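You operate a simulated robot arm through the tools that you are given. There is no shell and no other tool. Be economical: measure what you need, move in short steps, check, and stop when the job is done.

The job below is to be done with a simulated two-armed robot. You get a single attempt, and the scene is never put back.

TASK
Dust the book trough, stand both cookbooks in it and close them up.
Fine: red one by the end board; push the stiff block home, trough held steady with the other hand; brush on the table. Set down upright: table brush. What is to be rubbed or washed off counts as gone when no trace of it is left.

The check looks at the end state, three seconds after you hand in, the way a careful person would. Anything else that was tipped, shoved, dropped, spilled or broken makes it a failure.

THE ROBOT
Two 7-joint arms with fingered hands on one trunk, on a base that drives. Base frame: it is fixed to the floor where the robot stands at the start and does not move with it; the origin is under the middle of the robot, x ahead of it, y to its left, z up; the surface under the hand at the start is at about z = 760. Readings come in mm, rad, newtons and seconds.
The left shoulder is at the start at [70, 166, 1018], the right one opposite. With the tool pointing down near the work surface each hand reaches from about 460 to 960 mm from the robot's upright axis, wherever it stands, measured 20 degrees to its own side. Places, roughly: book trough [500, 200, 800]; kitchen table [800, 100, 800]; sliding block of the book trough [500, 100, 800]. Payload 4.1 kg a hand.
The tool frame of a hand sits at the grasp point between the pads (the TCP): z along the fingers, y along the line on which they close. The tips reach 32 mm beyond it. The gripper opens to 108 mm. The gripper's body begins 38 mm behind the TCP. The gripper is a hand of 4 fingers: y runs from the thumb to the fingers, the wrist lies at [-16, -108, -186] in the tool frame, and closing takes about 1.5 s.
Orientation is that of the tool frame in the base frame, as a unit quaternion [x, y, z, w]. With the fingers straight down and the wrist toward the robot, the tool's x, y and z point along [0, 1, 0], [1, 0, 0] and [0, 0, -1] of the base frame.

THE INTERFACE
- The arms move only by the tool play_rows. It takes "left_commands", "right_commands" or both (then of equal length, played together; a hand with none holds still); each is a list of rows, each a list of 6 numbers: the shift along the tool's x, y, z in units of 30 mm (1.0 is 30 mm), then the turn, a rotation vector about the tool's x, y, z in units of 4 degrees (1.0 is 4 degrees). In form: [[x, y, z, wx, wy, wz], ...]. A call has 1 to 8 rows; each row shifts and turns the commanded pose from where the row before left it, along the tool's axes as they then stand. "left_jaw" and "right_jaw" are, for a hand that has rows, the gripper command, from -1 (fully open) to 1 (shut), values between in proportion, set as the call begins (left out, the last holds). A call with a number of a shift or a turn outside -1 to 1 is refused whole. Each row takes 0.2 s and may step no farther than 50 mm and 0.15 rad from the row before; otherwise, or with a gripper value out of range, the whole call is refused. A pose out of reach is approached as far as the arm can. The call stops where the force on the tool passes 40 N (or 10 N more than at its start, if that is more) or the arm is blocked; 0.2 s more then pass. Each finger travels about 45 mm/s and halts on what it meets, pressing with about 25 N; the grip force reading is that of the motor and also rises with nothing between the fingers. The clock runs only during rows and for 0.2 s after the last one: add rows that do not move to give the fingers time. The reply holds the time, the measured pose of the TCP, the force on the tool along the base axes, the opening and the grip force, in the units named above and with some noise, with the torque about the TCP (base axes, N m) and any sound that the robot's microphone picked up.
- Cameras (640 x 400 px; columns grow to the right, rows downward): "scene" is now at [136.8, -0.4, 1246.1]; the picture's right is [-0.01, -1.00, 0.00], its down [-0.58, 0.00, -0.82] and it looks along [0.82, -0.01, -0.58] (base axes); focal length 223 px, centre (320, 200). "left" rides on the left gripper at [-64, -93, -132] in its tool frame; the picture's right is [-0.80, -0.28, 0.53], its down [0.55, -0.71, 0.45] and it looks along [0.25, 0.65, 0.72] (tool axes); focal length 247 px, centre (320, 200). "right" rides on the right gripper at [64, -93, -132] in its tool frame; the picture's right is [-0.80, 0.28, -0.53], its down [-0.55, -0.71, 0.45] and it looks along [-0.25, 0.65, 0.72] (tool axes); focal length 247 px, centre (320, 200). There is no depth. A picture from a camera that has moved, and an enlarged one, comes with that camera's place and axes in the base frame and with its lens.
- snapshot(camera): a new picture of that camera. It takes no simulated time.
- lift_body(by): slides the trunk up (or, below 0, down) by that many mm; the arms and the scene camera ride with it, the base frame stays. It gives what a move gives, with no picture.
- roll_base(legs): drives the robot by 1 to 6 legs, each [ahead, left, turn to the left] in mm, mm and rad, along the robot's own axes; the way and the turn of a leg run together, so that a leg with both is an arc; at most 1500 mm and 3.142 rad a leg. The arms and the cameras ride along, it lands a little off, and it stops where it bumps. It gives what a move gives.
- curl_fingers(index, middle, ring, thumb_bend, hand): sets how far each is bent, from 0 (flat) to 1 (curled in); at 0.3 the hand is open as for a grip, at 0.7 the pads meet at the TCP. One left out holds its place. A second passes; each finger stops where it meets its share of the squeeze, and holds until it gets a number again. A gripper value or a shape takes the hand back. It gives what a move gives, with no picture; readings hold the bend of each and the force on the fingers (four entries, about 0 where the hand has none), thumb and palm.
- hand_shape(shape, hand): the hand has 4 fingers and takes this shape, open, in about a second: jaw (thumb against the fingers, like two jaws); tri (thumb and two fingers); tip (a fingertip pinch); poke (one finger out to press); point (the index stretched); flat (the hand flat); cup (the hand cupped); fist (a fist). The gripper value then closes the fingers along that shape, each until it touches; the sizes above hold for jaw. It gives what a move gives, with no picture.
- pan_tilt(pan, tilt): turns the head with the scene camera to pan (to the left, within 1.501 rad either way) and tilt (down, from -0.506 to 1.204), counted from straight ahead of the robot. It gives what a move gives.
- zoom(camera, box): a new picture of the part [left, top, right, bottom] of that camera's present view, enlarged. It takes no simulated time.
- hand_in(): hands the job in; it is judged then, once.

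Work in short steps. Places have to be worked out from the pictures, the camera data and where the tool is seen: move nearer, look again, correct. Check each grasp and each placing, and mend what went wrong. You have 120 turns and 108 pictures in all, those below and enlarged ones among them. Open the grippers and draw the arms clear of the work before you hand the job in, unless the task says otherwise; then end with one line.

The tools are called after "Request:" as a command line: name --argument value ..., lists and objects as JSON in quotes. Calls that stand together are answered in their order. play_rows: Moves the arms, as the interface text tells. Its arguments: {"type":"object","properties":{"left_commands":{"type":"array"},"left_jaw":{"type":"number"},"right_commands":{"type":"array"},"right_jaw":{"type":"number"}},"required":[]} The other tools are called the same way: lift_body (by) slides the trunk up or down; hand_shape (shape, hand) gives the hand a shape; curl_fingers (index, middle, ring, thumb_bend, hand) moves the fingers one by one; roll_base (legs) drives the base; pan_tilt (pan, tilt) turns the head that bears the scene camera; snapshot (camera) takes a picture; zoom (camera, box) takes an enlarged picture of a part of a camera's view; hand_in () hands the job in.

At the start:

```text
time: 0.0
left_tool_pos: [552.1, 386.8, 1135.4]
left_ee_rot: [0.707, 0.707, 0.001, 0.0]
left_ft_force: [-0.5, -0.1, -0.4]
left_moment: [0.03, 0.02, 0.0]
left_gripper_width: 107.8
left_grip_force: 0.2
left_shape: jaw
left_bend: [0.3, 0.3, 0.3, 0.3]
left_finger forces: [0.0, 0.0, 0.0, 0.0, 0.1, 0.0]
right_tool_pos: [678.6, -90.3, 1082.9]
right_ee_rot: [0.707, 0.708, -0.001, -0.001]
right_ft_force: [0.3, 0.7, 0.4]
right_moment: [0.0, -0.01, 0.02]
right_gripper_width: 107.8
right_grip_force: 0.1
right_shape: jaw
right_bend: [0.3, 0.3, 0.3, 0.3]
right_finger forces: [0.1, 0.0, 0.0, 0.0, 0.0, 0.1]
trunk travel left (down, up): [-525.0, 415.0]
robot x, y, heading: [2.3, -3.0, -0.002]
head pan, tilt: [-0.007, 0.616]
```

scene: 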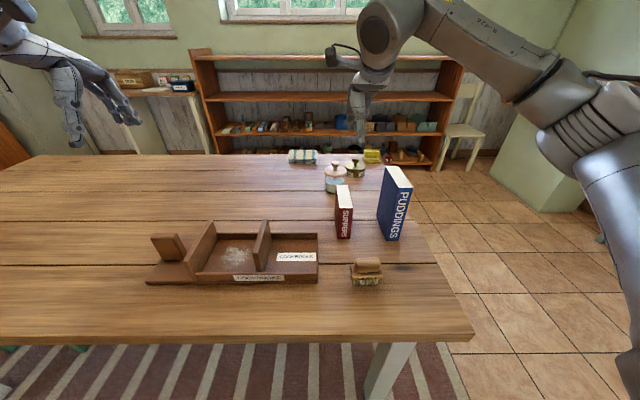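
right: 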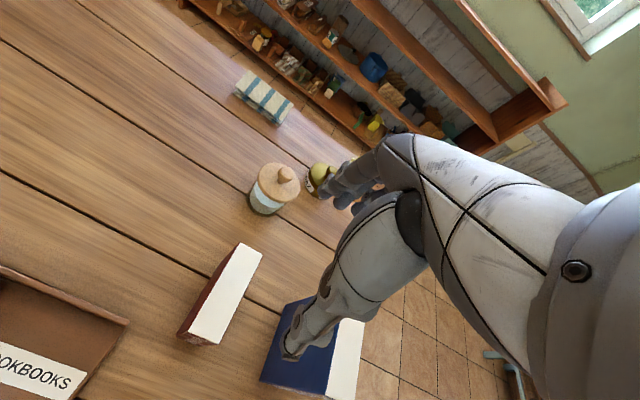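
left: 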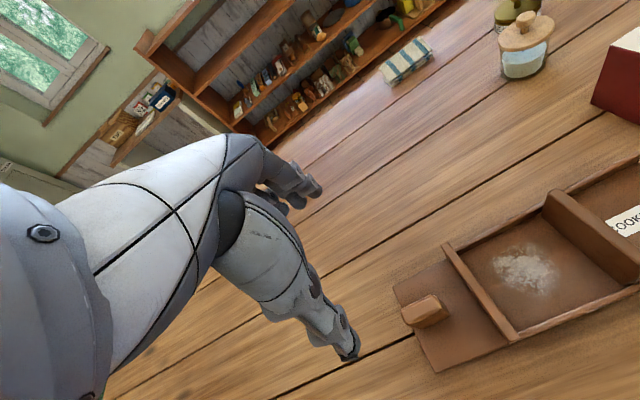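

I start by looking closer at the trough, the books and the brush.

Request:
zoom --camera "scene" --box '[130, 200, 340, 300]'

Request:
zoom --camera "scene" --box '[290, 140, 450, 300]'

```text
3.05 times, centred on (235, 250) of scene
camera zoom: at [136.8, -0.4, 1246.1], right [-0.01, -1.0, 0.0], down [-0.58, 0.0, -0.82], along [0.82, -0.01, -0.58], focal length 678 px, centre (579, 48)
```

zoom: 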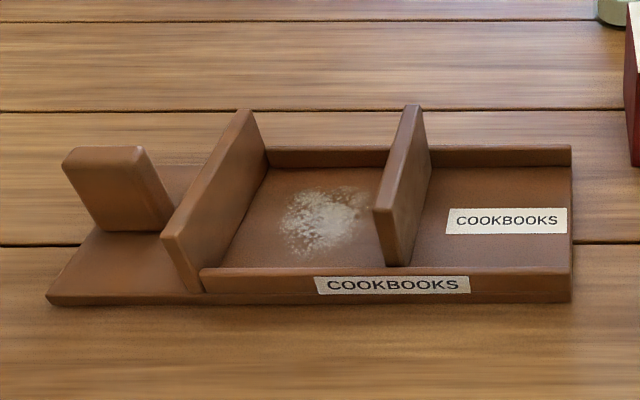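

```text
2.50 times, centred on (370, 220) of scene
camera zoom: at [136.8, -0.4, 1246.1], right [-0.01, -1.0, 0.0], down [-0.58, 0.0, -0.82], along [0.82, -0.01, -0.58], focal length 557 px, centre (195, 150)
```

zoom: 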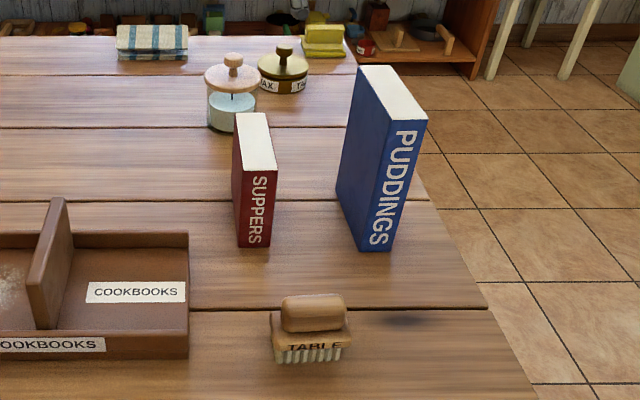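

The layout is clear: dust lies between the end board (y≈297) and the block (y≈147), with the brush near (480,-117). I take larger views of the knob, brush and books to pin down their sizes.

Request:
roll_base --legs '[[0, 90, 0]]'

Request:
pan_tilt --pan 0.0 --tilt 0.8

Request:
snapshot --camera "scene"

Request:
zoom --camera "scene" --box '[360, 120, 480, 260]'

Request:
zoom --camera "scene" --box '[170, 150, 370, 260]'

```text
time: 1.1
left_tool_pos: [552.9, 476.4, 1134.2]
left_ee_rot: [0.707, 0.707, -0.001, 0.0]
left_ft_force: [0.9, -0.8, -0.3]
left_moment: [-0.03, 0.0, -0.01]
left_gripper_width: 107.6
left_grip_force: 0.2
left_shape: jaw
left_bend: [0.3, 0.3, 0.3, 0.3]
left_finger forces: [0.0, 0.0, 0.0, 0.1, 0.1, 0.0]
right_tool_pos: [677.9, 2.3, 1083.1]
right_ee_rot: [0.707, 0.707, 0.001, 0.0]
right_ft_force: [0.3, 0.1, -0.1]
right_moment: [-0.03, 0.0, -0.01]
right_gripper_width: 107.7
right_grip_force: 0.0
right_shape: jaw
right_bend: [0.3, 0.3, 0.3, 0.3]
right_finger forces: [0.0, 0.0, 0.1, 0.0, 0.1, 0.0]
trunk travel left (down, up): [-525.0, 415.0]
robot x, y, heading: [-0.4, 85.2, -0.004]
head pan, tilt: [-0.007, 0.616]
```

```text
time: 1.8
left_tool_pos: [553.4, 476.3, 1135.0]
left_ee_rot: [0.707, 0.707, 0.0, 0.001]
left_ft_force: [0.0, 0.1, 0.6]
left_moment: [-0.01, 0.04, 0.02]
left_gripper_width: 107.5
left_grip_force: 0.2
left_shape: jaw
left_bend: [0.3, 0.3, 0.3, 0.3]
left_finger forces: [0.0, 0.1, 0.0, 0.0, 0.0, 0.1]
right_tool_pos: [677.5, 0.9, 1082.0]
right_ee_rot: [0.707, 0.708, 0.0, 0.0]
right_ft_force: [-0.2, 0.2, 0.5]
right_moment: [0.01, -0.03, 0.01]
right_gripper_width: 107.5
right_grip_force: 0.0
right_shape: jaw
right_bend: [0.3, 0.3, 0.3, 0.3]
right_finger forces: [0.1, 0.0, 0.0, 0.0, 0.0, 0.0]
trunk travel left (down, up): [-525.0, 415.0]
robot x, y, heading: [-0.9, 92.5, -0.0]
head pan, tilt: [0.0, 0.799]
```

```text
102 pictures are left
camera scene: at [129.7, 90.7, 1230.6], right [0.0, -1.0, 0.0], down [-0.72, 0.0, -0.7], along [0.7, 0.0, -0.72], focal length 223 px, centre (320, 200)
```

scene: 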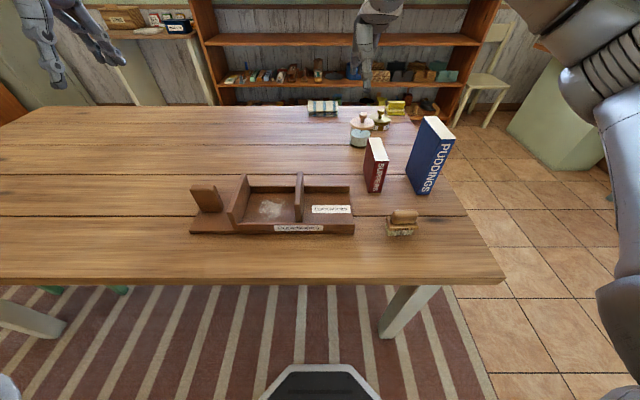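

```text
2.86 times, centred on (420, 190) of scene
camera zoom: at [129.7, 90.7, 1230.6], right [0.0, -1.0, 0.0], down [-0.72, 0.0, -0.7], along [0.7, 0.0, -0.72], focal length 636 px, centre (34, 229)
```

zoom: 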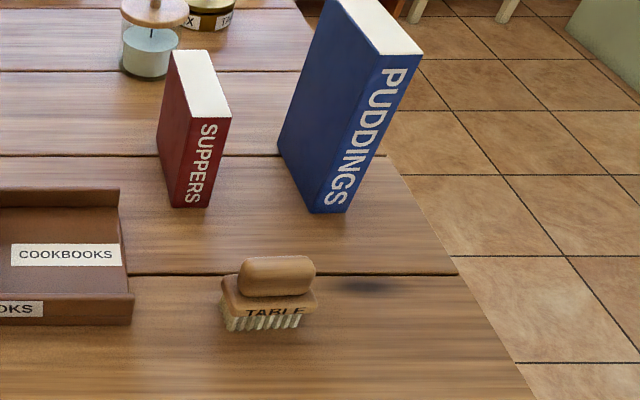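

```text
3.20 times, centred on (270, 205) of scene
camera zoom: at [129.7, 90.7, 1230.6], right [0.0, -1.0, 0.0], down [-0.72, 0.0, -0.7], along [0.7, 0.0, -0.72], focal length 712 px, centre (480, 184)
```

zoom: 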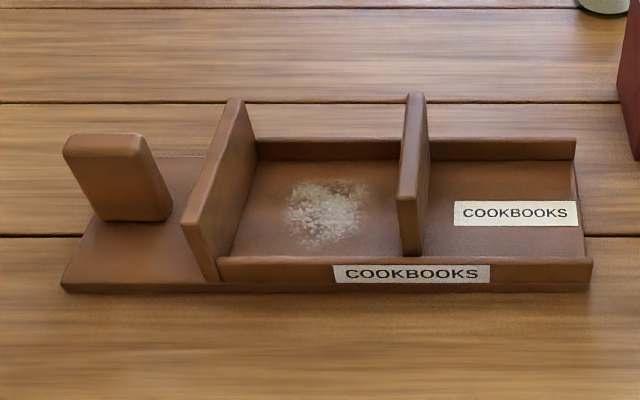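

Trough spans about x 466–610, y 1–427, rails up to z≈795. I bring the right hand high above the brush at (486,-115) for a close view.

Request:
play_rows --right_commands '[[-0.484, -0.798, 0.55, 0, 0, 0], [-0.484, -0.798, 0.55, 0, 0, 0], [-0.484, -0.798, 0.55, 0, 0, 0], [-0.484, -0.798, 0.55, 0, 0, 0], [-0.484, -0.798, 0.55, 0, 0, 0], [-0.484, -0.798, 0.55, 0, 0, 0], [-0.484, -0.798, 0.55, 0, 0, 0], [-0.484, -0.798, 0.55, 0, 0, 0]]' --right_jaw -1

Request:
snapshot --camera "right"

Request:
zoom --camera "scene" --box '[340, 120, 480, 260]'

```text
time: 3.6
left_tool_pos: [551.7, 476.9, 1135.3]
left_ee_rot: [0.707, 0.707, 0.0, 0.0]
left_ft_force: [-0.1, -0.1, -0.5]
left_moment: [0.02, 0.0, 0.02]
left_gripper_width: 107.5
left_grip_force: 0.0
left_shape: jaw
left_bend: [0.3, 0.3, 0.3, 0.3]
left_finger forces: [0.1, 0.0, 0.1, 0.0, 0.0, 0.0]
right_tool_pos: [484.4, -116.2, 951.5]
right_ee_rot: [0.707, 0.707, 0.001, 0.0]
right_ft_force: [0.6, 0.5, 0.2]
right_moment: [0.04, -0.02, 0.04]
right_gripper_width: 107.7
right_grip_force: 0.1
right_shape: jaw
right_bend: [0.3, 0.3, 0.3, 0.3]
right_finger forces: [0.0, 0.1, 0.0, 0.0, 0.0, 0.0]
trunk travel left (down, up): [-525.0, 415.0]
robot x, y, heading: [0.1, 89.1, -0.002]
head pan, tilt: [0.0, 0.799]
```

```text
99 pictures are left
camera right: at [391.2, -51.7, 1083.6], right [0.28, -0.8, 0.53], down [-0.71, -0.55, -0.45], along [0.65, -0.25, -0.72], focal length 247 px, centre (320, 200)
```

right: 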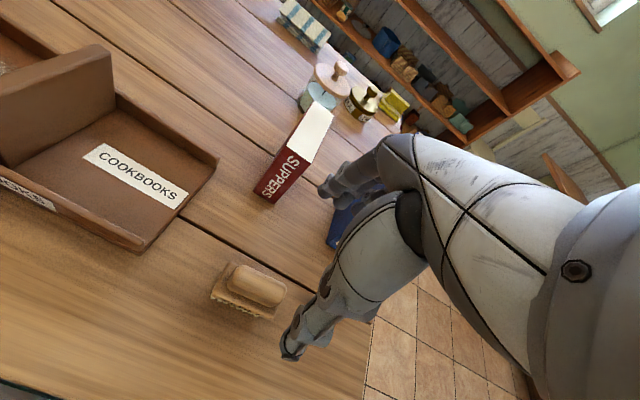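

```text
2.86 times, centred on (410, 190) of scene
camera zoom: at [128.9, 90.0, 1230.7], right [0.0, -1.0, 0.0], down [-0.72, 0.0, -0.7], along [0.7, 0.0, -0.72], focal length 636 px, centre (63, 229)
```

zoom: 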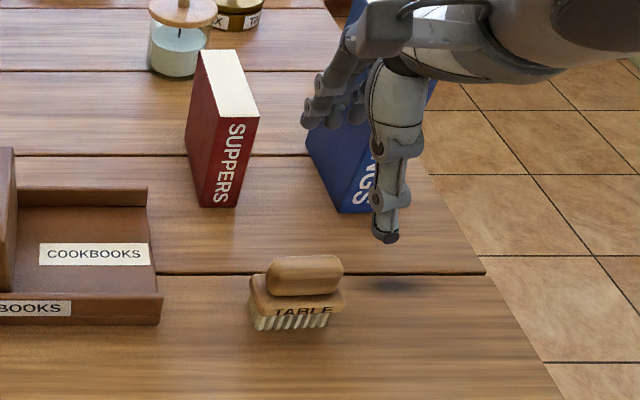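

Two views agree on the handle's centre near (481,-115, ~812), lying along y. I lower around it to z≈840 and look again.

Request:
play_rows --right_commands '[[0, -0.03, 0.93, 0, 0, 0], [0, -0.03, 0.93, 0, 0, 0], [0.02, -0.03, 0.93, 0, 0, 0], [0.02, -0.03, 0.93, 0, 0, 0]]' --right_jaw -1

Request:
zoom --camera "right" --box '[140, 180, 460, 400]'

Request:
zoom --camera "scene" --box '[360, 180, 460, 260]'

```text
time: 4.6
left_tool_pos: [552.6, 476.3, 1135.1]
left_ee_rot: [0.707, 0.708, 0.0, 0.0]
left_ft_force: [0.0, 0.4, 1.3]
left_moment: [-0.01, 0.03, -0.02]
left_gripper_width: 107.6
left_grip_force: 0.0
left_shape: jaw
left_bend: [0.3, 0.3, 0.3, 0.3]
left_finger forces: [0.1, 0.0, 0.0, 0.0, 0.0, 0.1]
right_tool_pos: [482.3, -115.0, 839.0]
right_ee_rot: [0.707, 0.707, 0.001, 0.0]
right_ft_force: [0.1, 0.5, -0.1]
right_moment: [-0.03, -0.01, 0.01]
right_gripper_width: 107.6
right_grip_force: 0.0
right_shape: jaw
right_bend: [0.3, 0.3, 0.3, 0.3]
right_finger forces: [0.0, 0.1, 0.1, 0.0, 0.0, 0.1]
trunk travel left (down, up): [-525.0, 415.0]
robot x, y, heading: [-0.5, 92.8, -0.003]
head pan, tilt: [0.0, 0.799]
```

```text
1.82 times, centred on (300, 290) of right
camera zoom: at [389.0, -51.0, 972.0], right [0.28, -0.8, 0.53], down [-0.71, -0.55, -0.45], along [0.65, -0.25, -0.72], focal length 449 px, centre (356, 36)
```

zoom: 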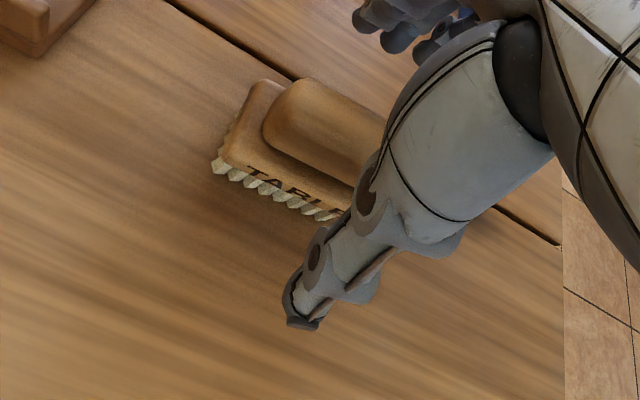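

```text
5.00 times, centred on (410, 220) of scene
camera zoom: at [129.8, 90.4, 1230.6], right [0.0, -1.0, 0.0], down [-0.72, 0.0, -0.7], along [0.7, 0.0, -0.72], focal length 1113 px, centre (-130, 100)
```

zoom: 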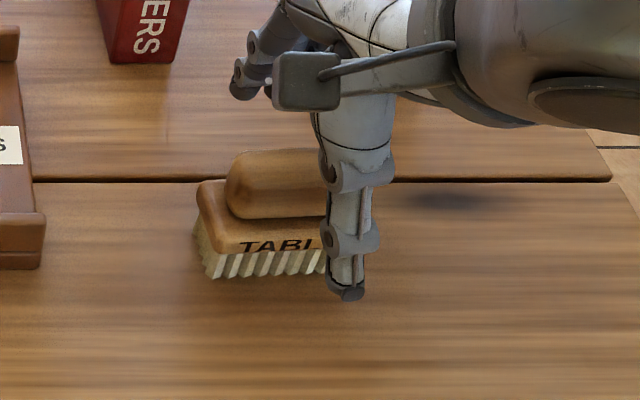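

The thumb passes the front of the brush and the fingers are behind. I go down to z≈806 and close on the handle.

Request:
play_rows --right_commands '[[0.1, 0, 0.55, 0, 0, 0], [0.1, 0, 0.55, 0, 0, 0]]' --right_jaw -1

Request:
play_rows --right_commands '[[0, 0, 0, 0, 0, 0], [0, 0, 0, 0, 0, 0], [0, 0, 0, 0, 0, 0], [0, 0, 0, 0, 0, 0], [0, 0, 0, 0, 0, 0], [0, 0, 0, 0, 0, 0], [0, 0, 0, 0, 0, 0], [0, 0, 0, 0, 0, 0]]' --right_jaw 1

Request:
zoom --camera "right" --box '[140, 180, 460, 400]'

Request:
zoom --camera "scene" --box '[360, 180, 460, 260]'

```text
time: 5.2
left_tool_pos: [552.6, 477.1, 1135.5]
left_ee_rot: [0.707, 0.707, 0.0, 0.0]
left_ft_force: [-0.4, 0.4, 0.1]
left_moment: [-0.02, -0.03, 0.0]
left_gripper_width: 107.4
left_grip_force: 0.1
left_shape: jaw
left_bend: [0.3, 0.3, 0.3, 0.3]
left_finger forces: [0.0, 0.0, 0.0, 0.0, 0.0, 0.0]
right_tool_pos: [483.6, -106.7, 806.9]
right_ee_rot: [0.707, 0.707, 0.0, 0.001]
right_ft_force: [0.3, -1.1, 1.1]
right_moment: [0.01, 0.01, -0.04]
right_gripper_width: 107.8
right_grip_force: 0.1
right_shape: jaw
right_bend: [0.3, 0.3, 0.3, 0.3]
right_finger forces: [0.0, 0.1, 0.0, 0.0, 0.1, 0.0]
trunk travel left (down, up): [-525.0, 415.0]
robot x, y, heading: [1.6, 91.7, 0.001]
head pan, tilt: [0.0, 0.799]
```

```text
time: 7.0
left_tool_pos: [550.8, 477.1, 1135.6]
left_ee_rot: [0.707, 0.707, 0.0, 0.0]
left_ft_force: [0.1, 0.2, 0.0]
left_moment: [0.01, -0.02, -0.01]
left_gripper_width: 107.8
left_grip_force: 0.1
left_shape: jaw
left_bend: [0.3, 0.3, 0.3, 0.3]
left_finger forces: [0.0, 0.0, 0.0, 0.1, 0.0, 0.0]
right_tool_pos: [483.2, -108.2, 806.7]
right_ee_rot: [0.707, 0.707, 0.0, 0.0]
right_ft_force: [0.0, -0.3, -0.4]
right_moment: [0.02, -0.01, 0.02]
right_gripper_width: 32.8
right_grip_force: 25.0
right_shape: jaw
right_bend: [0.74, 0.54, 0.52, 0.74]
right_finger forces: [12.8, 6.7, 3.0, 0.0, 22.5, 0.0]
trunk travel left (down, up): [-525.0, 415.0]
robot x, y, heading: [-0.0, 89.0, -0.002]
head pan, tilt: [0.0, 0.799]
```

```text
1.82 times, centred on (300, 290) of right
camera zoom: at [389.5, -43.4, 939.3], right [0.28, -0.8, 0.53], down [-0.71, -0.55, -0.45], along [0.65, -0.25, -0.72], focal length 449 px, centre (356, 36)
```

zoom: 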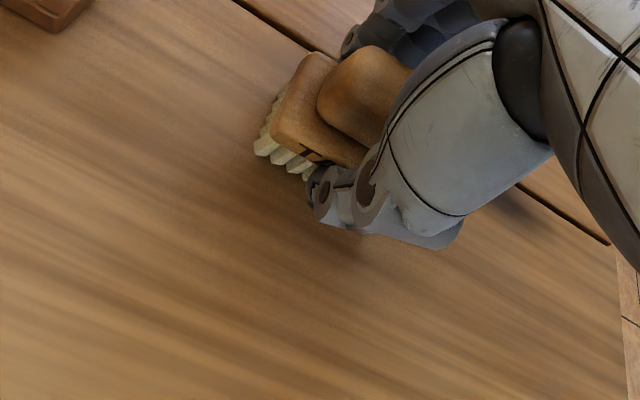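

```text
5.00 times, centred on (410, 220) of scene
camera zoom: at [129.6, 90.8, 1230.6], right [0.0, -1.0, 0.0], down [-0.72, 0.0, -0.7], along [0.7, 0.0, -0.72], focal length 1113 px, centre (-130, 100)
```

zoom: 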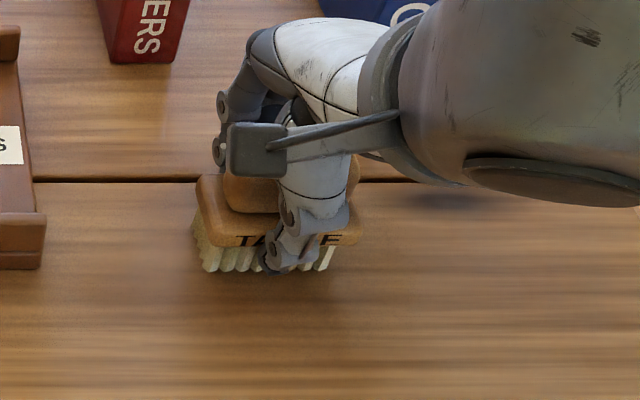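

The brush is gripped (25 N, 33 mm). I lift it straight up to check the hold.

Request:
play_rows --right_commands '[[0, 0, -0.9, 0, 0, 0], [0, 0, -0.95, 0, 0, 0], [0, 0, -0.95, 0, 0, 0], [0, 0, -0.95, 0, 0, 0]]'

Request:
zoom --camera "right" --box '[140, 180, 460, 400]'

Request:
zoom --camera "scene" --box '[360, 160, 460, 240]'

```text
time: 8.0
left_tool_pos: [551.5, 477.6, 1135.4]
left_ee_rot: [0.707, 0.707, 0.0, 0.001]
left_ft_force: [0.2, 0.9, 0.1]
left_moment: [0.01, 0.0, -0.03]
left_gripper_width: 107.6
left_grip_force: 0.1
left_shape: jaw
left_bend: [0.3, 0.3, 0.3, 0.3]
left_finger forces: [0.0, 0.1, 0.0, 0.1, 0.1, 0.0]
right_tool_pos: [482.6, -108.0, 919.6]
right_ee_rot: [0.707, 0.707, 0.0, 0.0]
right_ft_force: [0.9, 0.4, -1.0]
right_moment: [0.03, -0.01, 0.01]
right_gripper_width: 32.8
right_grip_force: 24.9
right_shape: jaw
right_bend: [0.74, 0.54, 0.52, 0.74]
right_finger forces: [12.9, 6.7, 3.1, 0.0, 22.5, 0.1]
trunk travel left (down, up): [-525.0, 415.0]
robot x, y, heading: [0.9, 92.3, 0.002]
head pan, tilt: [0.0, 0.799]
```

```text
1.82 times, centred on (300, 290) of right
camera zoom: at [390.2, -43.2, 1051.4], right [0.28, -0.8, 0.53], down [-0.71, -0.55, -0.45], along [0.65, -0.25, -0.72], focal length 449 px, centre (356, 36)
```

zoom: 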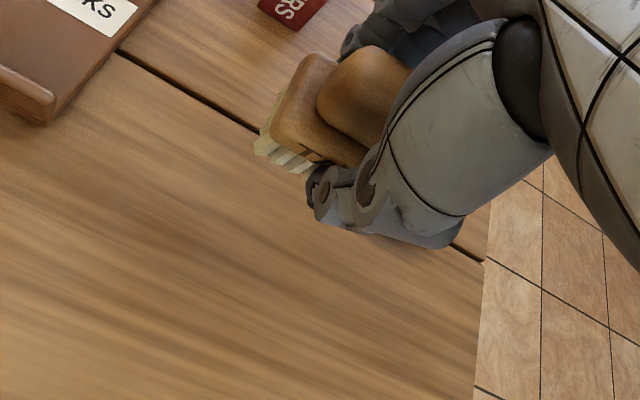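

```text
5.00 times, centred on (410, 200) of scene
camera zoom: at [129.4, 91.2, 1230.6], right [0.0, -1.0, 0.0], down [-0.72, 0.0, -0.7], along [0.7, 0.0, -0.72], focal length 1113 px, centre (-130, 200)
```

zoom: 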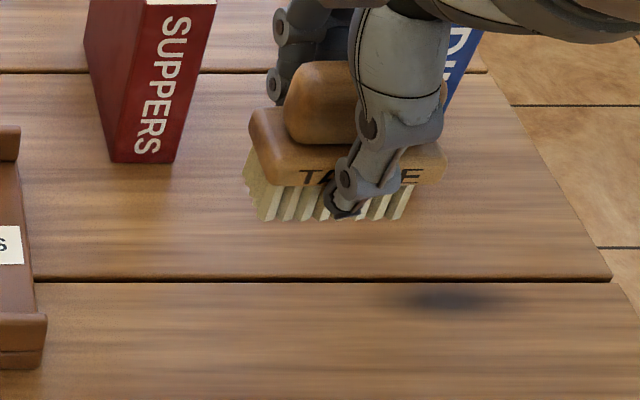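

The brush is held upright. I carry it at this height over the dust patch.

Request:
play_rows --right_commands '[[0.935, 0.17, 0, 0, 0, 0], [0.935, 0.17, 0, 0, 0, 0], [0.935, 0.17, 0, 0, 0, 0], [0.935, 0.17, 0, 0, 0, 0], [0.935, 0.17, 0, 0, 0, 0], [0.935, 0.17, 0, 0, 0, 0]]'

Request:
play_rows --right_commands '[[0.935, 0.17, 0, 0, 0, 0], [0.935, 0.17, 0, 0, 0, 0], [0.935, 0.17, 0, 0, 0, 0], [0.935, 0.17, 0, 0, 0, 0], [0.935, 0.17, 0, 0, 0, 0], [0.935, 0.17, 0, 0, 0, 0]]'

Request:
zoom --camera "scene" --box '[170, 130, 370, 260]'

Request:
snapshot --camera "right"

```text
time: 9.4
left_tool_pos: [553.6, 478.1, 1134.4]
left_ee_rot: [0.707, 0.707, -0.002, 0.001]
left_ft_force: [0.1, -0.5, -0.2]
left_moment: [0.0, 0.02, -0.01]
left_gripper_width: 107.8
left_grip_force: 0.0
left_shape: jaw
left_bend: [0.3, 0.3, 0.3, 0.3]
left_finger forces: [0.1, 0.0, 0.0, 0.0, 0.0, 0.0]
right_tool_pos: [513.9, 62.5, 920.5]
right_ee_rot: [0.708, 0.706, 0.0, 0.0]
right_ft_force: [-0.3, 0.5, -0.7]
right_moment: [0.01, -0.04, -0.03]
right_gripper_width: 33.0
right_grip_force: 25.4
right_shape: jaw
right_bend: [0.74, 0.54, 0.52, 0.74]
right_finger forces: [12.6, 6.6, 3.1, 0.0, 22.6, 0.0]
trunk travel left (down, up): [-525.0, 415.0]
robot x, y, heading: [2.9, 95.9, 0.001]
head pan, tilt: [0.0, 0.799]
```

```text
time: 10.8
left_tool_pos: [551.5, 477.8, 1134.7]
left_ee_rot: [0.707, 0.707, 0.0, 0.001]
left_ft_force: [1.3, -0.3, 0.4]
left_moment: [-0.03, -0.04, -0.01]
left_gripper_width: 107.2
left_grip_force: 0.1
left_shape: jaw
left_bend: [0.3, 0.3, 0.3, 0.3]
left_finger forces: [0.0, 0.0, 0.0, 0.0, 0.0, 0.0]
right_tool_pos: [543.2, 229.7, 919.8]
right_ee_rot: [0.707, 0.707, -0.002, 0.0]
right_ft_force: [-0.6, -0.2, -1.0]
right_moment: [-0.01, -0.03, 0.01]
right_gripper_width: 32.8
right_grip_force: 24.1
right_shape: jaw
right_bend: [0.74, 0.54, 0.52, 0.74]
right_finger forces: [12.8, 6.6, 3.1, 0.0, 22.5, 0.0]
trunk travel left (down, up): [-525.0, 415.0]
robot x, y, heading: [1.0, 88.1, -0.0]
head pan, tilt: [0.0, 0.799]
```

```text
3.08 times, centred on (270, 195) of scene
camera zoom: at [129.6, 92.3, 1230.5], right [0.0, -1.0, 0.0], down [-0.72, 0.0, -0.7], along [0.7, 0.0, -0.72], focal length 685 px, centre (474, 215)
```

zoom: 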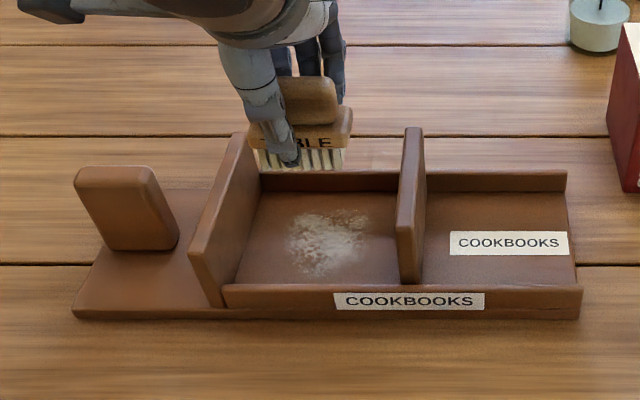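

```text
90 pictures are left
camera right: at [450.6, 294.4, 1052.2], right [0.28, -0.8, 0.53], down [-0.71, -0.55, -0.45], along [0.65, -0.25, -0.72], focal length 247 px, centre (320, 200)
```

right: 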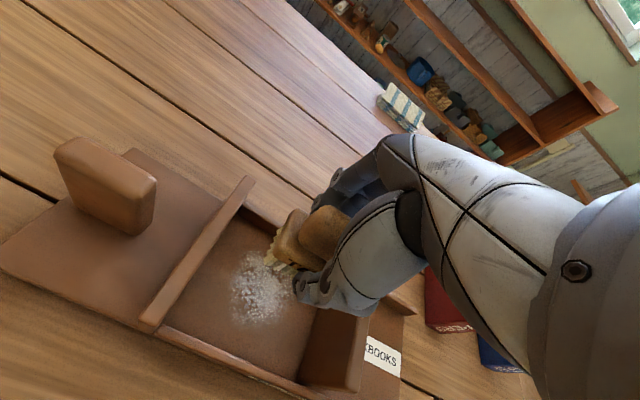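

The brush hangs centred over the patch at (≈545,224). I lower to just above the trough floor, then feel for contact.

Request:
play_rows --right_commands '[[0, 0, 1, 0, 0, 0], [0, 0, 1, 0, 0, 0], [0, 0, 0.9, 0, 0, 0], [0, 0, 0.1, 0, 0, 0], [0, 0, 0.1, 0, 0, 0]]'

Request:
play_rows --right_commands '[[0, 0, 0.08, 0, 0, 0], [0, 0, 0.08, 0, 0, 0], [0, 0, 0.05, 0, 0, 0]]'

Request:
zoom --camera "scene" --box '[170, 130, 370, 260]'

```text
time: 12.0
left_tool_pos: [552.7, 476.0, 1133.8]
left_ee_rot: [0.707, 0.707, -0.001, 0.0]
left_ft_force: [0.9, -0.3, -0.4]
left_moment: [-0.01, 0.0, 0.01]
left_gripper_width: 107.4
left_grip_force: 0.1
left_shape: jaw
left_bend: [0.3, 0.3, 0.3, 0.3]
left_finger forces: [0.0, 0.0, 0.1, 0.0, 0.1, 0.1]
right_tool_pos: [543.5, 229.4, 825.4]
right_ee_rot: [0.707, 0.707, 0.0, 0.001]
right_ft_force: [0.2, -0.3, -1.8]
right_moment: [0.04, 0.01, -0.01]
right_gripper_width: 32.5
right_grip_force: 24.9
right_shape: jaw
right_bend: [0.74, 0.54, 0.52, 0.74]
right_finger forces: [12.7, 6.6, 3.1, 0.0, 22.5, 0.0]
trunk travel left (down, up): [-525.0, 415.0]
robot x, y, heading: [-0.0, 89.2, -0.002]
head pan, tilt: [0.0, 0.799]
```

```text
time: 12.8
left_tool_pos: [551.5, 476.9, 1135.7]
left_ee_rot: [0.707, 0.707, 0.0, -0.001]
left_ft_force: [-0.2, 0.5, -0.2]
left_moment: [0.0, -0.03, 0.0]
left_gripper_width: 107.8
left_grip_force: 0.0
left_shape: jaw
left_bend: [0.3, 0.3, 0.3, 0.3]
left_finger forces: [0.0, 0.0, 0.0, 0.0, 0.1, 0.1]
right_tool_pos: [543.5, 230.1, 820.4]
right_ee_rot: [0.707, 0.707, 0.001, 0.0]
right_ft_force: [1.3, 1.2, 11.4]
right_moment: [-0.01, -0.09, -0.01]
right_gripper_width: 33.2
right_grip_force: 24.5
right_shape: jaw
right_bend: [0.74, 0.54, 0.52, 0.74]
right_finger forces: [14.3, 7.8, 3.9, 0.0, 24.2, 0.0]
trunk travel left (down, up): [-525.0, 415.0]
robot x, y, heading: [-2.4, 92.8, -0.0]
head pan, tilt: [0.0, 0.799]
```

```text
3.08 times, centred on (270, 195) of scene
camera zoom: at [128.7, 90.9, 1230.9], right [0.0, -1.0, 0.0], down [-0.72, 0.0, -0.7], along [0.7, 0.0, -0.72], focal length 685 px, centre (474, 215)
```

zoom: 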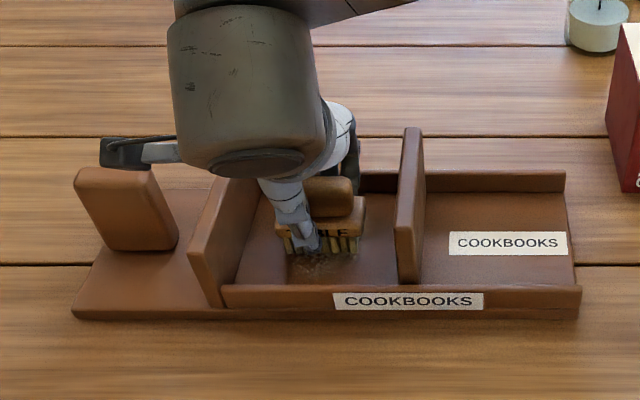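

Contact at z≈820 with 11 N, and the dust under the brush is already going. I stroke back and forth along x, staying inside the rails.

Request:
play_rows --right_commands '[[0, -0.5, -0.03, 0, 0, 0], [0, -0.55, 0, 0, 0, 0], [0, 0.55, 0, 0, 0, 0], [0, 0.55, 0, 0, 0, 0], [0, 0.5, 0, 0, 0, 0], [0, -0.55, 0, 0, 0, 0], [0, -0.5, 0, 0, 0, 0], [0, -0.55, 0, 0, 0, 0]]'

Request:
play_rows --right_commands '[[0.5, 0, 0, 0, 0, 0], [0.25, 0, 0, 0, 0, 0], [0, 0.55, 0, 0, 0, 0], [0, 0.55, 0, 0, 0, 0], [0, 0.5, 0, 0, 0, 0], [-0.5, 0, 0, 0, 0, 0], [-0.5, 0, 0, 0, 0, 0], [-0.5, 0, 0, 0, 0, 0]]'

Request:
play_rows --right_commands '[[0, -0.55, 0, 0, 0, 0], [0, -0.5, 0, 0, 0, 0], [0, -0.55, 0, 0, 0, 0], [0.5, 0, 0, 0, 0, 0], [0.5, 0, 0, 0, 0, 0], [-0.25, 0.5, 0, 0, 0, 0], [0, 0.5, 0, 0, 0, 0], [0, 0.5, 0, 0, 0, 0]]'

Request:
zoom --camera "scene" --box '[170, 130, 370, 260]'

```text
time: 14.6
left_tool_pos: [552.4, 476.8, 1136.6]
left_ee_rot: [0.708, 0.707, 0.0, 0.0]
left_ft_force: [-0.1, 0.1, 0.2]
left_moment: [0.01, -0.01, -0.01]
left_gripper_width: 107.4
left_grip_force: 0.1
left_shape: jaw
left_bend: [0.3, 0.3, 0.3, 0.3]
left_finger forces: [0.0, 0.0, 0.1, 0.0, 0.0, 0.0]
right_tool_pos: [511.3, 228.3, 820.1]
right_ee_rot: [0.707, 0.707, -0.001, 0.0]
right_ft_force: [5.7, 0.3, 10.4]
right_moment: [0.0, -0.18, 0.04]
right_gripper_width: 33.9
right_grip_force: 25.3
right_shape: jaw
right_bend: [0.74, 0.54, 0.52, 0.75]
right_finger forces: [15.7, 8.5, 3.7, 0.2, 23.5, 0.0]
trunk travel left (down, up): [-525.0, 415.0]
robot x, y, heading: [4.5, 90.9, 0.002]
head pan, tilt: [0.0, 0.799]
```

```text
time: 16.4
left_tool_pos: [550.0, 475.2, 1136.2]
left_ee_rot: [0.707, 0.707, 0.0, 0.0]
left_ft_force: [0.1, -0.1, -1.2]
left_moment: [0.02, 0.01, -0.04]
left_gripper_width: 107.9
left_grip_force: 0.0
left_shape: jaw
left_bend: [0.3, 0.3, 0.3, 0.3]
left_finger forces: [0.0, 0.1, 0.0, 0.0, 0.1, 0.1]
right_tool_pos: [558.8, 206.9, 819.6]
right_ee_rot: [0.707, 0.707, 0.001, 0.001]
right_ft_force: [0.5, 4.5, 13.3]
right_moment: [0.08, -0.05, -0.01]
right_gripper_width: 34.0
right_grip_force: 24.9
right_shape: jaw
right_bend: [0.74, 0.54, 0.52, 0.75]
right_finger forces: [14.8, 9.1, 3.9, 0.2, 26.6, 0.1]
trunk travel left (down, up): [-525.0, 415.0]
robot x, y, heading: [-1.7, 91.3, -0.001]
head pan, tilt: [0.0, 0.799]
```

```text
time: 18.2
left_tool_pos: [551.3, 476.8, 1136.2]
left_ee_rot: [0.707, 0.707, 0.001, 0.0]
left_ft_force: [-0.4, 0.4, 0.5]
left_moment: [-0.01, 0.03, -0.04]
left_gripper_width: 107.5
left_grip_force: 0.1
left_shape: jaw
left_bend: [0.3, 0.3, 0.3, 0.3]
left_finger forces: [0.0, 0.0, 0.0, 0.0, 0.0, 0.1]
right_tool_pos: [555.7, 229.4, 820.8]
right_ee_rot: [0.707, 0.707, 0.001, 0.0]
right_ft_force: [-3.9, 1.2, 8.1]
right_moment: [-0.01, 0.08, 0.01]
right_gripper_width: 34.2
right_grip_force: 25.3
right_shape: jaw
right_bend: [0.74, 0.54, 0.52, 0.75]
right_finger forces: [13.4, 7.2, 3.2, 0.0, 27.4, 0.0]
trunk travel left (down, up): [-525.0, 415.0]
robot x, y, heading: [-0.6, 90.5, 0.004]
head pan, tilt: [0.0, 0.799]
```

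```text
3.08 times, centred on (270, 195) of scene
camera zoom: at [128.5, 90.7, 1230.7], right [0.0, -1.0, 0.0], down [-0.72, 0.0, -0.7], along [0.7, 0.0, -0.72], focal length 685 px, centre (474, 215)
```

zoom: 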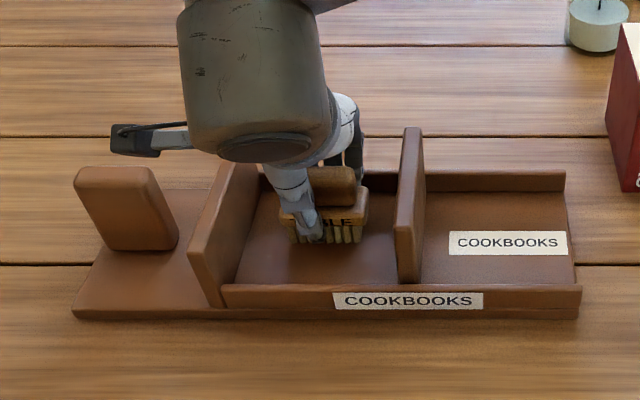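

The visible floor looks clean. I lift the brush and move right to uncover the floor.

Request:
play_rows --right_commands '[[0, 0, -1, 0, 0, 0], [0, 0, -1, 0, 0, 0], [0, 0, -1, 0, 0, 0], [0, 0, -0.4, 0, 0, 0]]'

Request:
play_rows --right_commands '[[-0.935, -0.2, 0, 0, 0, 0], [-0.935, -0.2, 0, 0, 0, 0], [-0.935, -0.2, 0, 0, 0, 0], [-0.935, -0.2, 0, 0, 0, 0], [-0.935, -0.2, 0, 0, 0, 0], [-0.935, -0.2, 0, 0, 0, 0]]'

Request:
zoom --camera "scene" --box '[220, 170, 320, 240]'

```text
time: 19.2
left_tool_pos: [552.9, 476.4, 1135.8]
left_ee_rot: [0.707, 0.707, 0.0, 0.001]
left_ft_force: [-0.5, 0.1, 0.8]
left_moment: [0.02, 0.01, -0.01]
left_gripper_width: 107.4
left_grip_force: 0.1
left_shape: jaw
left_bend: [0.3, 0.3, 0.3, 0.3]
left_finger forces: [0.0, 0.0, 0.0, 0.0, 0.0, 0.1]
right_tool_pos: [556.7, 229.8, 923.0]
right_ee_rot: [0.707, 0.707, -0.001, -0.001]
right_ft_force: [0.8, 0.9, -1.8]
right_moment: [0.0, -0.02, 0.01]
right_gripper_width: 33.9
right_grip_force: 24.8
right_shape: jaw
right_bend: [0.74, 0.54, 0.52, 0.75]
right_finger forces: [13.9, 7.3, 3.3, 0.0, 24.5, 0.1]
trunk travel left (down, up): [-525.0, 415.0]
robot x, y, heading: [4.3, 92.2, 0.003]
head pan, tilt: [0.0, 0.799]
```

```text
time: 20.6
left_tool_pos: [551.1, 474.9, 1135.6]
left_ee_rot: [0.707, 0.708, 0.0, 0.001]
left_ft_force: [-0.5, -0.6, 0.7]
left_moment: [0.02, -0.01, -0.04]
left_gripper_width: 107.5
left_grip_force: 0.1
left_shape: jaw
left_bend: [0.3, 0.3, 0.3, 0.3]
left_finger forces: [0.1, 0.0, 0.0, 0.0, 0.0, 0.1]
right_tool_pos: [521.4, 60.0, 921.9]
right_ee_rot: [0.707, 0.707, 0.001, -0.001]
right_ft_force: [-0.1, 0.6, -0.2]
right_moment: [0.01, -0.01, 0.0]
right_gripper_width: 33.9
right_grip_force: 25.4
right_shape: jaw
right_bend: [0.74, 0.54, 0.52, 0.75]
right_finger forces: [13.8, 7.2, 3.4, 0.0, 24.5, 0.1]
trunk travel left (down, up): [-525.0, 415.0]
robot x, y, heading: [-3.0, 91.8, -0.001]
head pan, tilt: [0.0, 0.799]
```

```text
5.71 times, centred on (270, 205) of scene
camera zoom: at [129.4, 89.5, 1230.6], right [0.0, -1.0, 0.0], down [-0.72, 0.0, -0.7], along [0.7, 0.0, -0.72], focal length 1272 px, centre (606, 171)
```

zoom: 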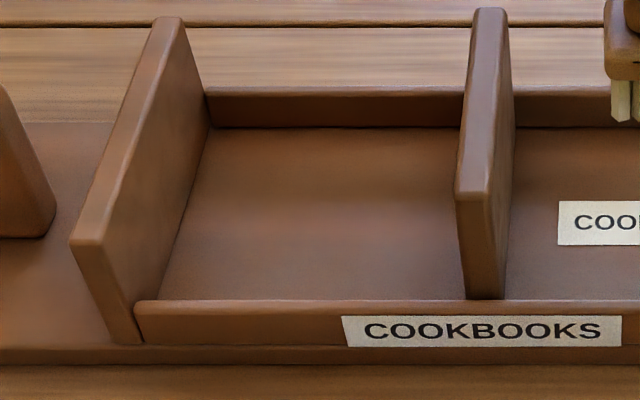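

No trace of dust remains in the bay. I carry the brush back to its old place on the table and lower it.

Request:
play_rows --right_commands '[[-0.928, -0.206, 0, 0, 0, 0], [-0.928, -0.206, 0, 0, 0, 0], [-0.928, -0.206, 0, 0, 0, 0], [-0.928, -0.206, 0, 0, 0, 0], [-0.928, -0.206, 0, 0, 0, 0], [-0.928, -0.206, 0, 0, 0, 0]]'

Request:
play_rows --right_commands '[[0, 0, 1, 0, 0, 0], [0, 0, 1, 0, 0, 0], [0, 0, 1, 0, 0, 0], [0, 0, 0.55, 0, 0, 0], [0, 0, 0.1, 0, 0, 0], [0, 0, 0.07, 0, 0, 0], [0, 0, 0.06, 0, 0, 0]]'

Request:
zoom --camera "scene" --box '[360, 180, 460, 260]'

```text
time: 22.0
left_tool_pos: [552.2, 475.9, 1135.7]
left_ee_rot: [0.707, 0.707, 0.0, 0.0]
left_ft_force: [-0.2, -0.5, -0.3]
left_moment: [-0.01, 0.0, -0.01]
left_gripper_width: 107.5
left_grip_force: 0.1
left_shape: jaw
left_bend: [0.3, 0.3, 0.3, 0.3]
left_finger forces: [0.0, 0.0, 0.1, 0.0, 0.1, 0.0]
right_tool_pos: [482.9, -107.2, 920.8]
right_ee_rot: [0.707, 0.707, 0.0, -0.001]
right_ft_force: [0.1, 0.1, -0.4]
right_moment: [0.04, 0.01, 0.01]
right_gripper_width: 33.6
right_grip_force: 25.2
right_shape: jaw
right_bend: [0.74, 0.54, 0.52, 0.75]
right_finger forces: [13.8, 7.2, 3.3, 0.0, 24.2, 0.1]
trunk travel left (down, up): [-525.0, 415.0]
robot x, y, heading: [2.8, 91.9, -0.0]
head pan, tilt: [0.0, 0.799]
```

```text
time: 23.6
left_tool_pos: [553.0, 476.7, 1134.4]
left_ee_rot: [0.707, 0.707, 0.0, 0.0]
left_ft_force: [0.9, 1.1, -0.9]
left_moment: [-0.01, 0.01, -0.03]
left_gripper_width: 107.9
left_grip_force: 0.1
left_shape: jaw
left_bend: [0.3, 0.3, 0.3, 0.3]
left_finger forces: [0.0, 0.1, 0.0, 0.1, 0.0, 0.1]
right_tool_pos: [483.7, -106.5, 809.2]
right_ee_rot: [0.708, 0.707, 0.0, 0.0]
right_ft_force: [0.9, 0.1, -0.4]
right_moment: [-0.01, -0.01, 0.01]
right_gripper_width: 33.7
right_grip_force: 25.1
right_shape: jaw
right_bend: [0.74, 0.54, 0.52, 0.75]
right_finger forces: [13.7, 7.0, 3.2, 0.0, 24.0, 0.0]
trunk travel left (down, up): [-525.0, 415.0]
robot x, y, heading: [0.6, 93.9, 0.003]
head pan, tilt: [0.0, 0.799]
```

```text
5.00 times, centred on (410, 220) of scene
camera zoom: at [129.7, 90.9, 1230.6], right [0.0, -1.0, 0.0], down [-0.72, 0.0, -0.7], along [0.7, 0.0, -0.72], focal length 1113 px, centre (-130, 100)
```

zoom: 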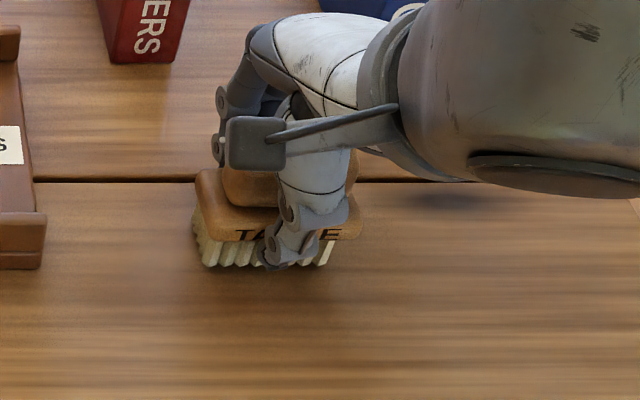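

No contact yet at z 809; I lower about 3 mm more, in small steps, to feel the table.

Request:
play_rows --right_commands '[[0, 0, 0.05, 0, 0, 0], [0, 0, 0.04, 0, 0, 0]]'

```text
time: 24.2
left_tool_pos: [551.3, 477.2, 1134.6]
left_ee_rot: [0.707, 0.707, 0.0, 0.001]
left_ft_force: [-0.4, -0.7, -0.5]
left_moment: [0.02, 0.0, -0.02]
left_gripper_width: 107.6
left_grip_force: 0.0
left_shape: jaw
left_bend: [0.3, 0.3, 0.3, 0.3]
left_finger forces: [0.0, 0.1, 0.0, 0.1, 0.0, 0.0]
right_tool_pos: [484.9, -108.0, 807.1]
right_ee_rot: [0.707, 0.707, 0.0, 0.0]
right_ft_force: [0.1, -0.1, -1.4]
right_moment: [-0.03, -0.01, 0.03]
right_gripper_width: 33.8
right_grip_force: 25.4
right_shape: jaw
right_bend: [0.74, 0.54, 0.52, 0.75]
right_finger forces: [13.7, 7.2, 3.3, 0.0, 24.0, 0.1]
trunk travel left (down, up): [-525.0, 415.0]
robot x, y, heading: [1.4, 95.2, -0.007]
head pan, tilt: [0.0, 0.799]
```

Request:
play_rows --right_commands '[[0, 0, 0.04, 0, 0, 0], [0, 0, 0.04, 0, 0, 0]]'

```text
time: 24.8
left_tool_pos: [550.8, 477.1, 1134.2]
left_ee_rot: [0.708, 0.707, -0.001, 0.001]
left_ft_force: [-0.9, 0.3, 0.2]
left_moment: [-0.01, 0.01, -0.02]
left_gripper_width: 107.3
left_grip_force: 0.2
left_shape: jaw
left_bend: [0.3, 0.3, 0.3, 0.3]
left_finger forces: [0.1, 0.0, 0.0, 0.0, 0.1, 0.0]
right_tool_pos: [483.9, -106.9, 806.0]
right_ee_rot: [0.707, 0.707, 0.0, 0.001]
right_ft_force: [1.2, -0.9, 12.0]
right_moment: [-0.05, -0.09, 0.01]
right_gripper_width: 33.7
right_grip_force: 25.3
right_shape: jaw
right_bend: [0.74, 0.54, 0.52, 0.75]
right_finger forces: [14.5, 7.8, 3.6, 0.0, 24.6, 0.1]
trunk travel left (down, up): [-525.0, 415.0]
robot x, y, heading: [1.7, 91.0, -0.001]
head pan, tilt: [0.0, 0.799]
```

Contact with 12 N: the brush stands on the table. I ease off, open, and rise straight up.

Request:
play_rows --right_commands '[[0, 0, -0.03, 0, 0, 0], [0, 0, 0, 0, 0, 0], [0, 0, 0, 0, 0, 0], [0, 0, 0, 0, 0, 0], [0, 0, 0, 0, 0, 0], [0, 0, 0, 0, 0, 0], [0, 0, 0, 0, 0, 0], [0, 0, 0, 0, 0, 0]]' --right_jaw -1

Request:
play_rows --right_commands '[[0, 0, -0.8, 0, 0, 0], [0, 0, -1, 0, 0, 0], [0, 0, -1, 0, 0, 0], [0, 0, -1, 0, 0, 0], [0, 0, -1, 0, 0, 0], [0, 0, -1, 0, 0, 0], [0, 0, -1, 0, 0, 0], [0, 0, -1, 0, 0, 0]]'

Request:
zoom --camera "scene" --box '[340, 120, 480, 260]'

Request:
snapshot --camera "right"

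```text
time: 26.6
left_tool_pos: [552.3, 476.4, 1133.7]
left_ee_rot: [0.707, 0.707, 0.0, 0.0]
left_ft_force: [-0.4, 0.2, 0.6]
left_moment: [-0.02, -0.01, 0.0]
left_gripper_width: 107.5
left_grip_force: 0.0
left_shape: jaw
left_bend: [0.3, 0.3, 0.3, 0.3]
left_finger forces: [0.0, 0.0, 0.0, 0.0, 0.0, 0.0]
right_tool_pos: [483.8, -107.2, 805.0]
right_ee_rot: [0.708, 0.706, 0.0, 0.001]
right_ft_force: [0.8, 0.1, 0.1]
right_moment: [0.03, 0.0, 0.01]
right_gripper_width: 107.4
right_grip_force: 0.1
right_shape: jaw
right_bend: [0.3, 0.3, 0.3, 0.3]
right_finger forces: [0.0, 0.0, 0.1, 0.1, 0.0, 0.1]
trunk travel left (down, up): [-525.0, 415.0]
robot x, y, heading: [-1.0, 96.2, 0.002]
head pan, tilt: [0.0, 0.799]
```

```text
time: 28.4
left_tool_pos: [551.1, 476.6, 1133.9]
left_ee_rot: [0.707, 0.707, -0.001, 0.0]
left_ft_force: [0.3, 0.0, -0.1]
left_moment: [0.0, 0.02, 0.01]
left_gripper_width: 107.8
left_grip_force: 0.0
left_shape: jaw
left_bend: [0.3, 0.3, 0.3, 0.3]
left_finger forces: [0.0, 0.1, 0.0, 0.1, 0.1, 0.0]
right_tool_pos: [484.4, -105.3, 1037.4]
right_ee_rot: [0.707, 0.707, 0.0, -0.001]
right_ft_force: [0.4, 0.5, 0.3]
right_moment: [-0.03, 0.0, -0.03]
right_gripper_width: 107.8
right_grip_force: 0.0
right_shape: jaw
right_bend: [0.3, 0.3, 0.3, 0.3]
right_finger forces: [0.0, 0.0, 0.0, 0.0, 0.0, 0.0]
trunk travel left (down, up): [-525.0, 415.0]
robot x, y, heading: [-1.0, 88.6, 0.002]
head pan, tilt: [0.0, 0.799]
```

```text
2.86 times, centred on (410, 190) of scene
camera zoom: at [129.2, 91.1, 1230.6], right [0.0, -1.0, 0.0], down [-0.72, 0.0, -0.7], along [0.7, 0.0, -0.72], focal length 636 px, centre (63, 229)
```

zoom: 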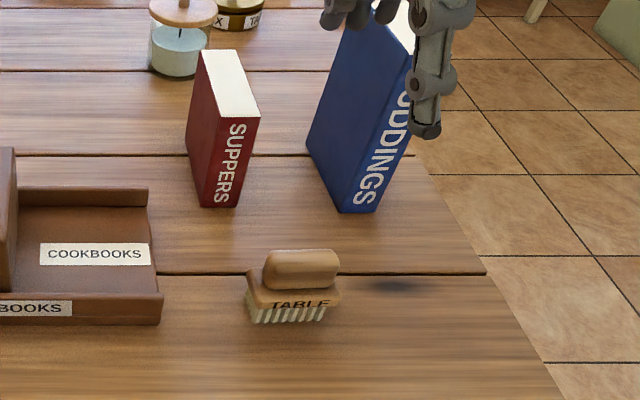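

```text
84 pictures are left
camera right: at [391.1, -41.4, 1169.5], right [0.28, -0.8, 0.53], down [-0.71, -0.55, -0.45], along [0.65, -0.25, -0.72], focal length 247 px, centre (320, 200)
```

right: 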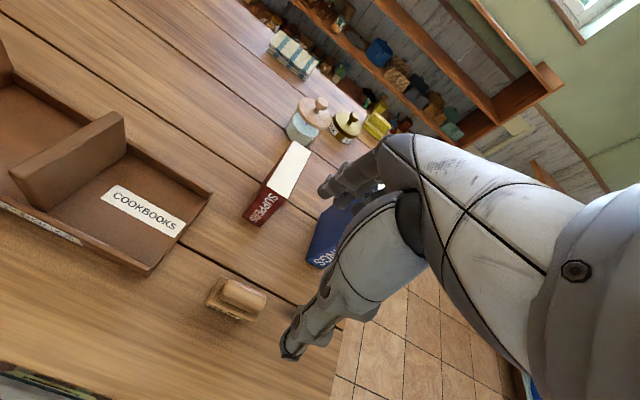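

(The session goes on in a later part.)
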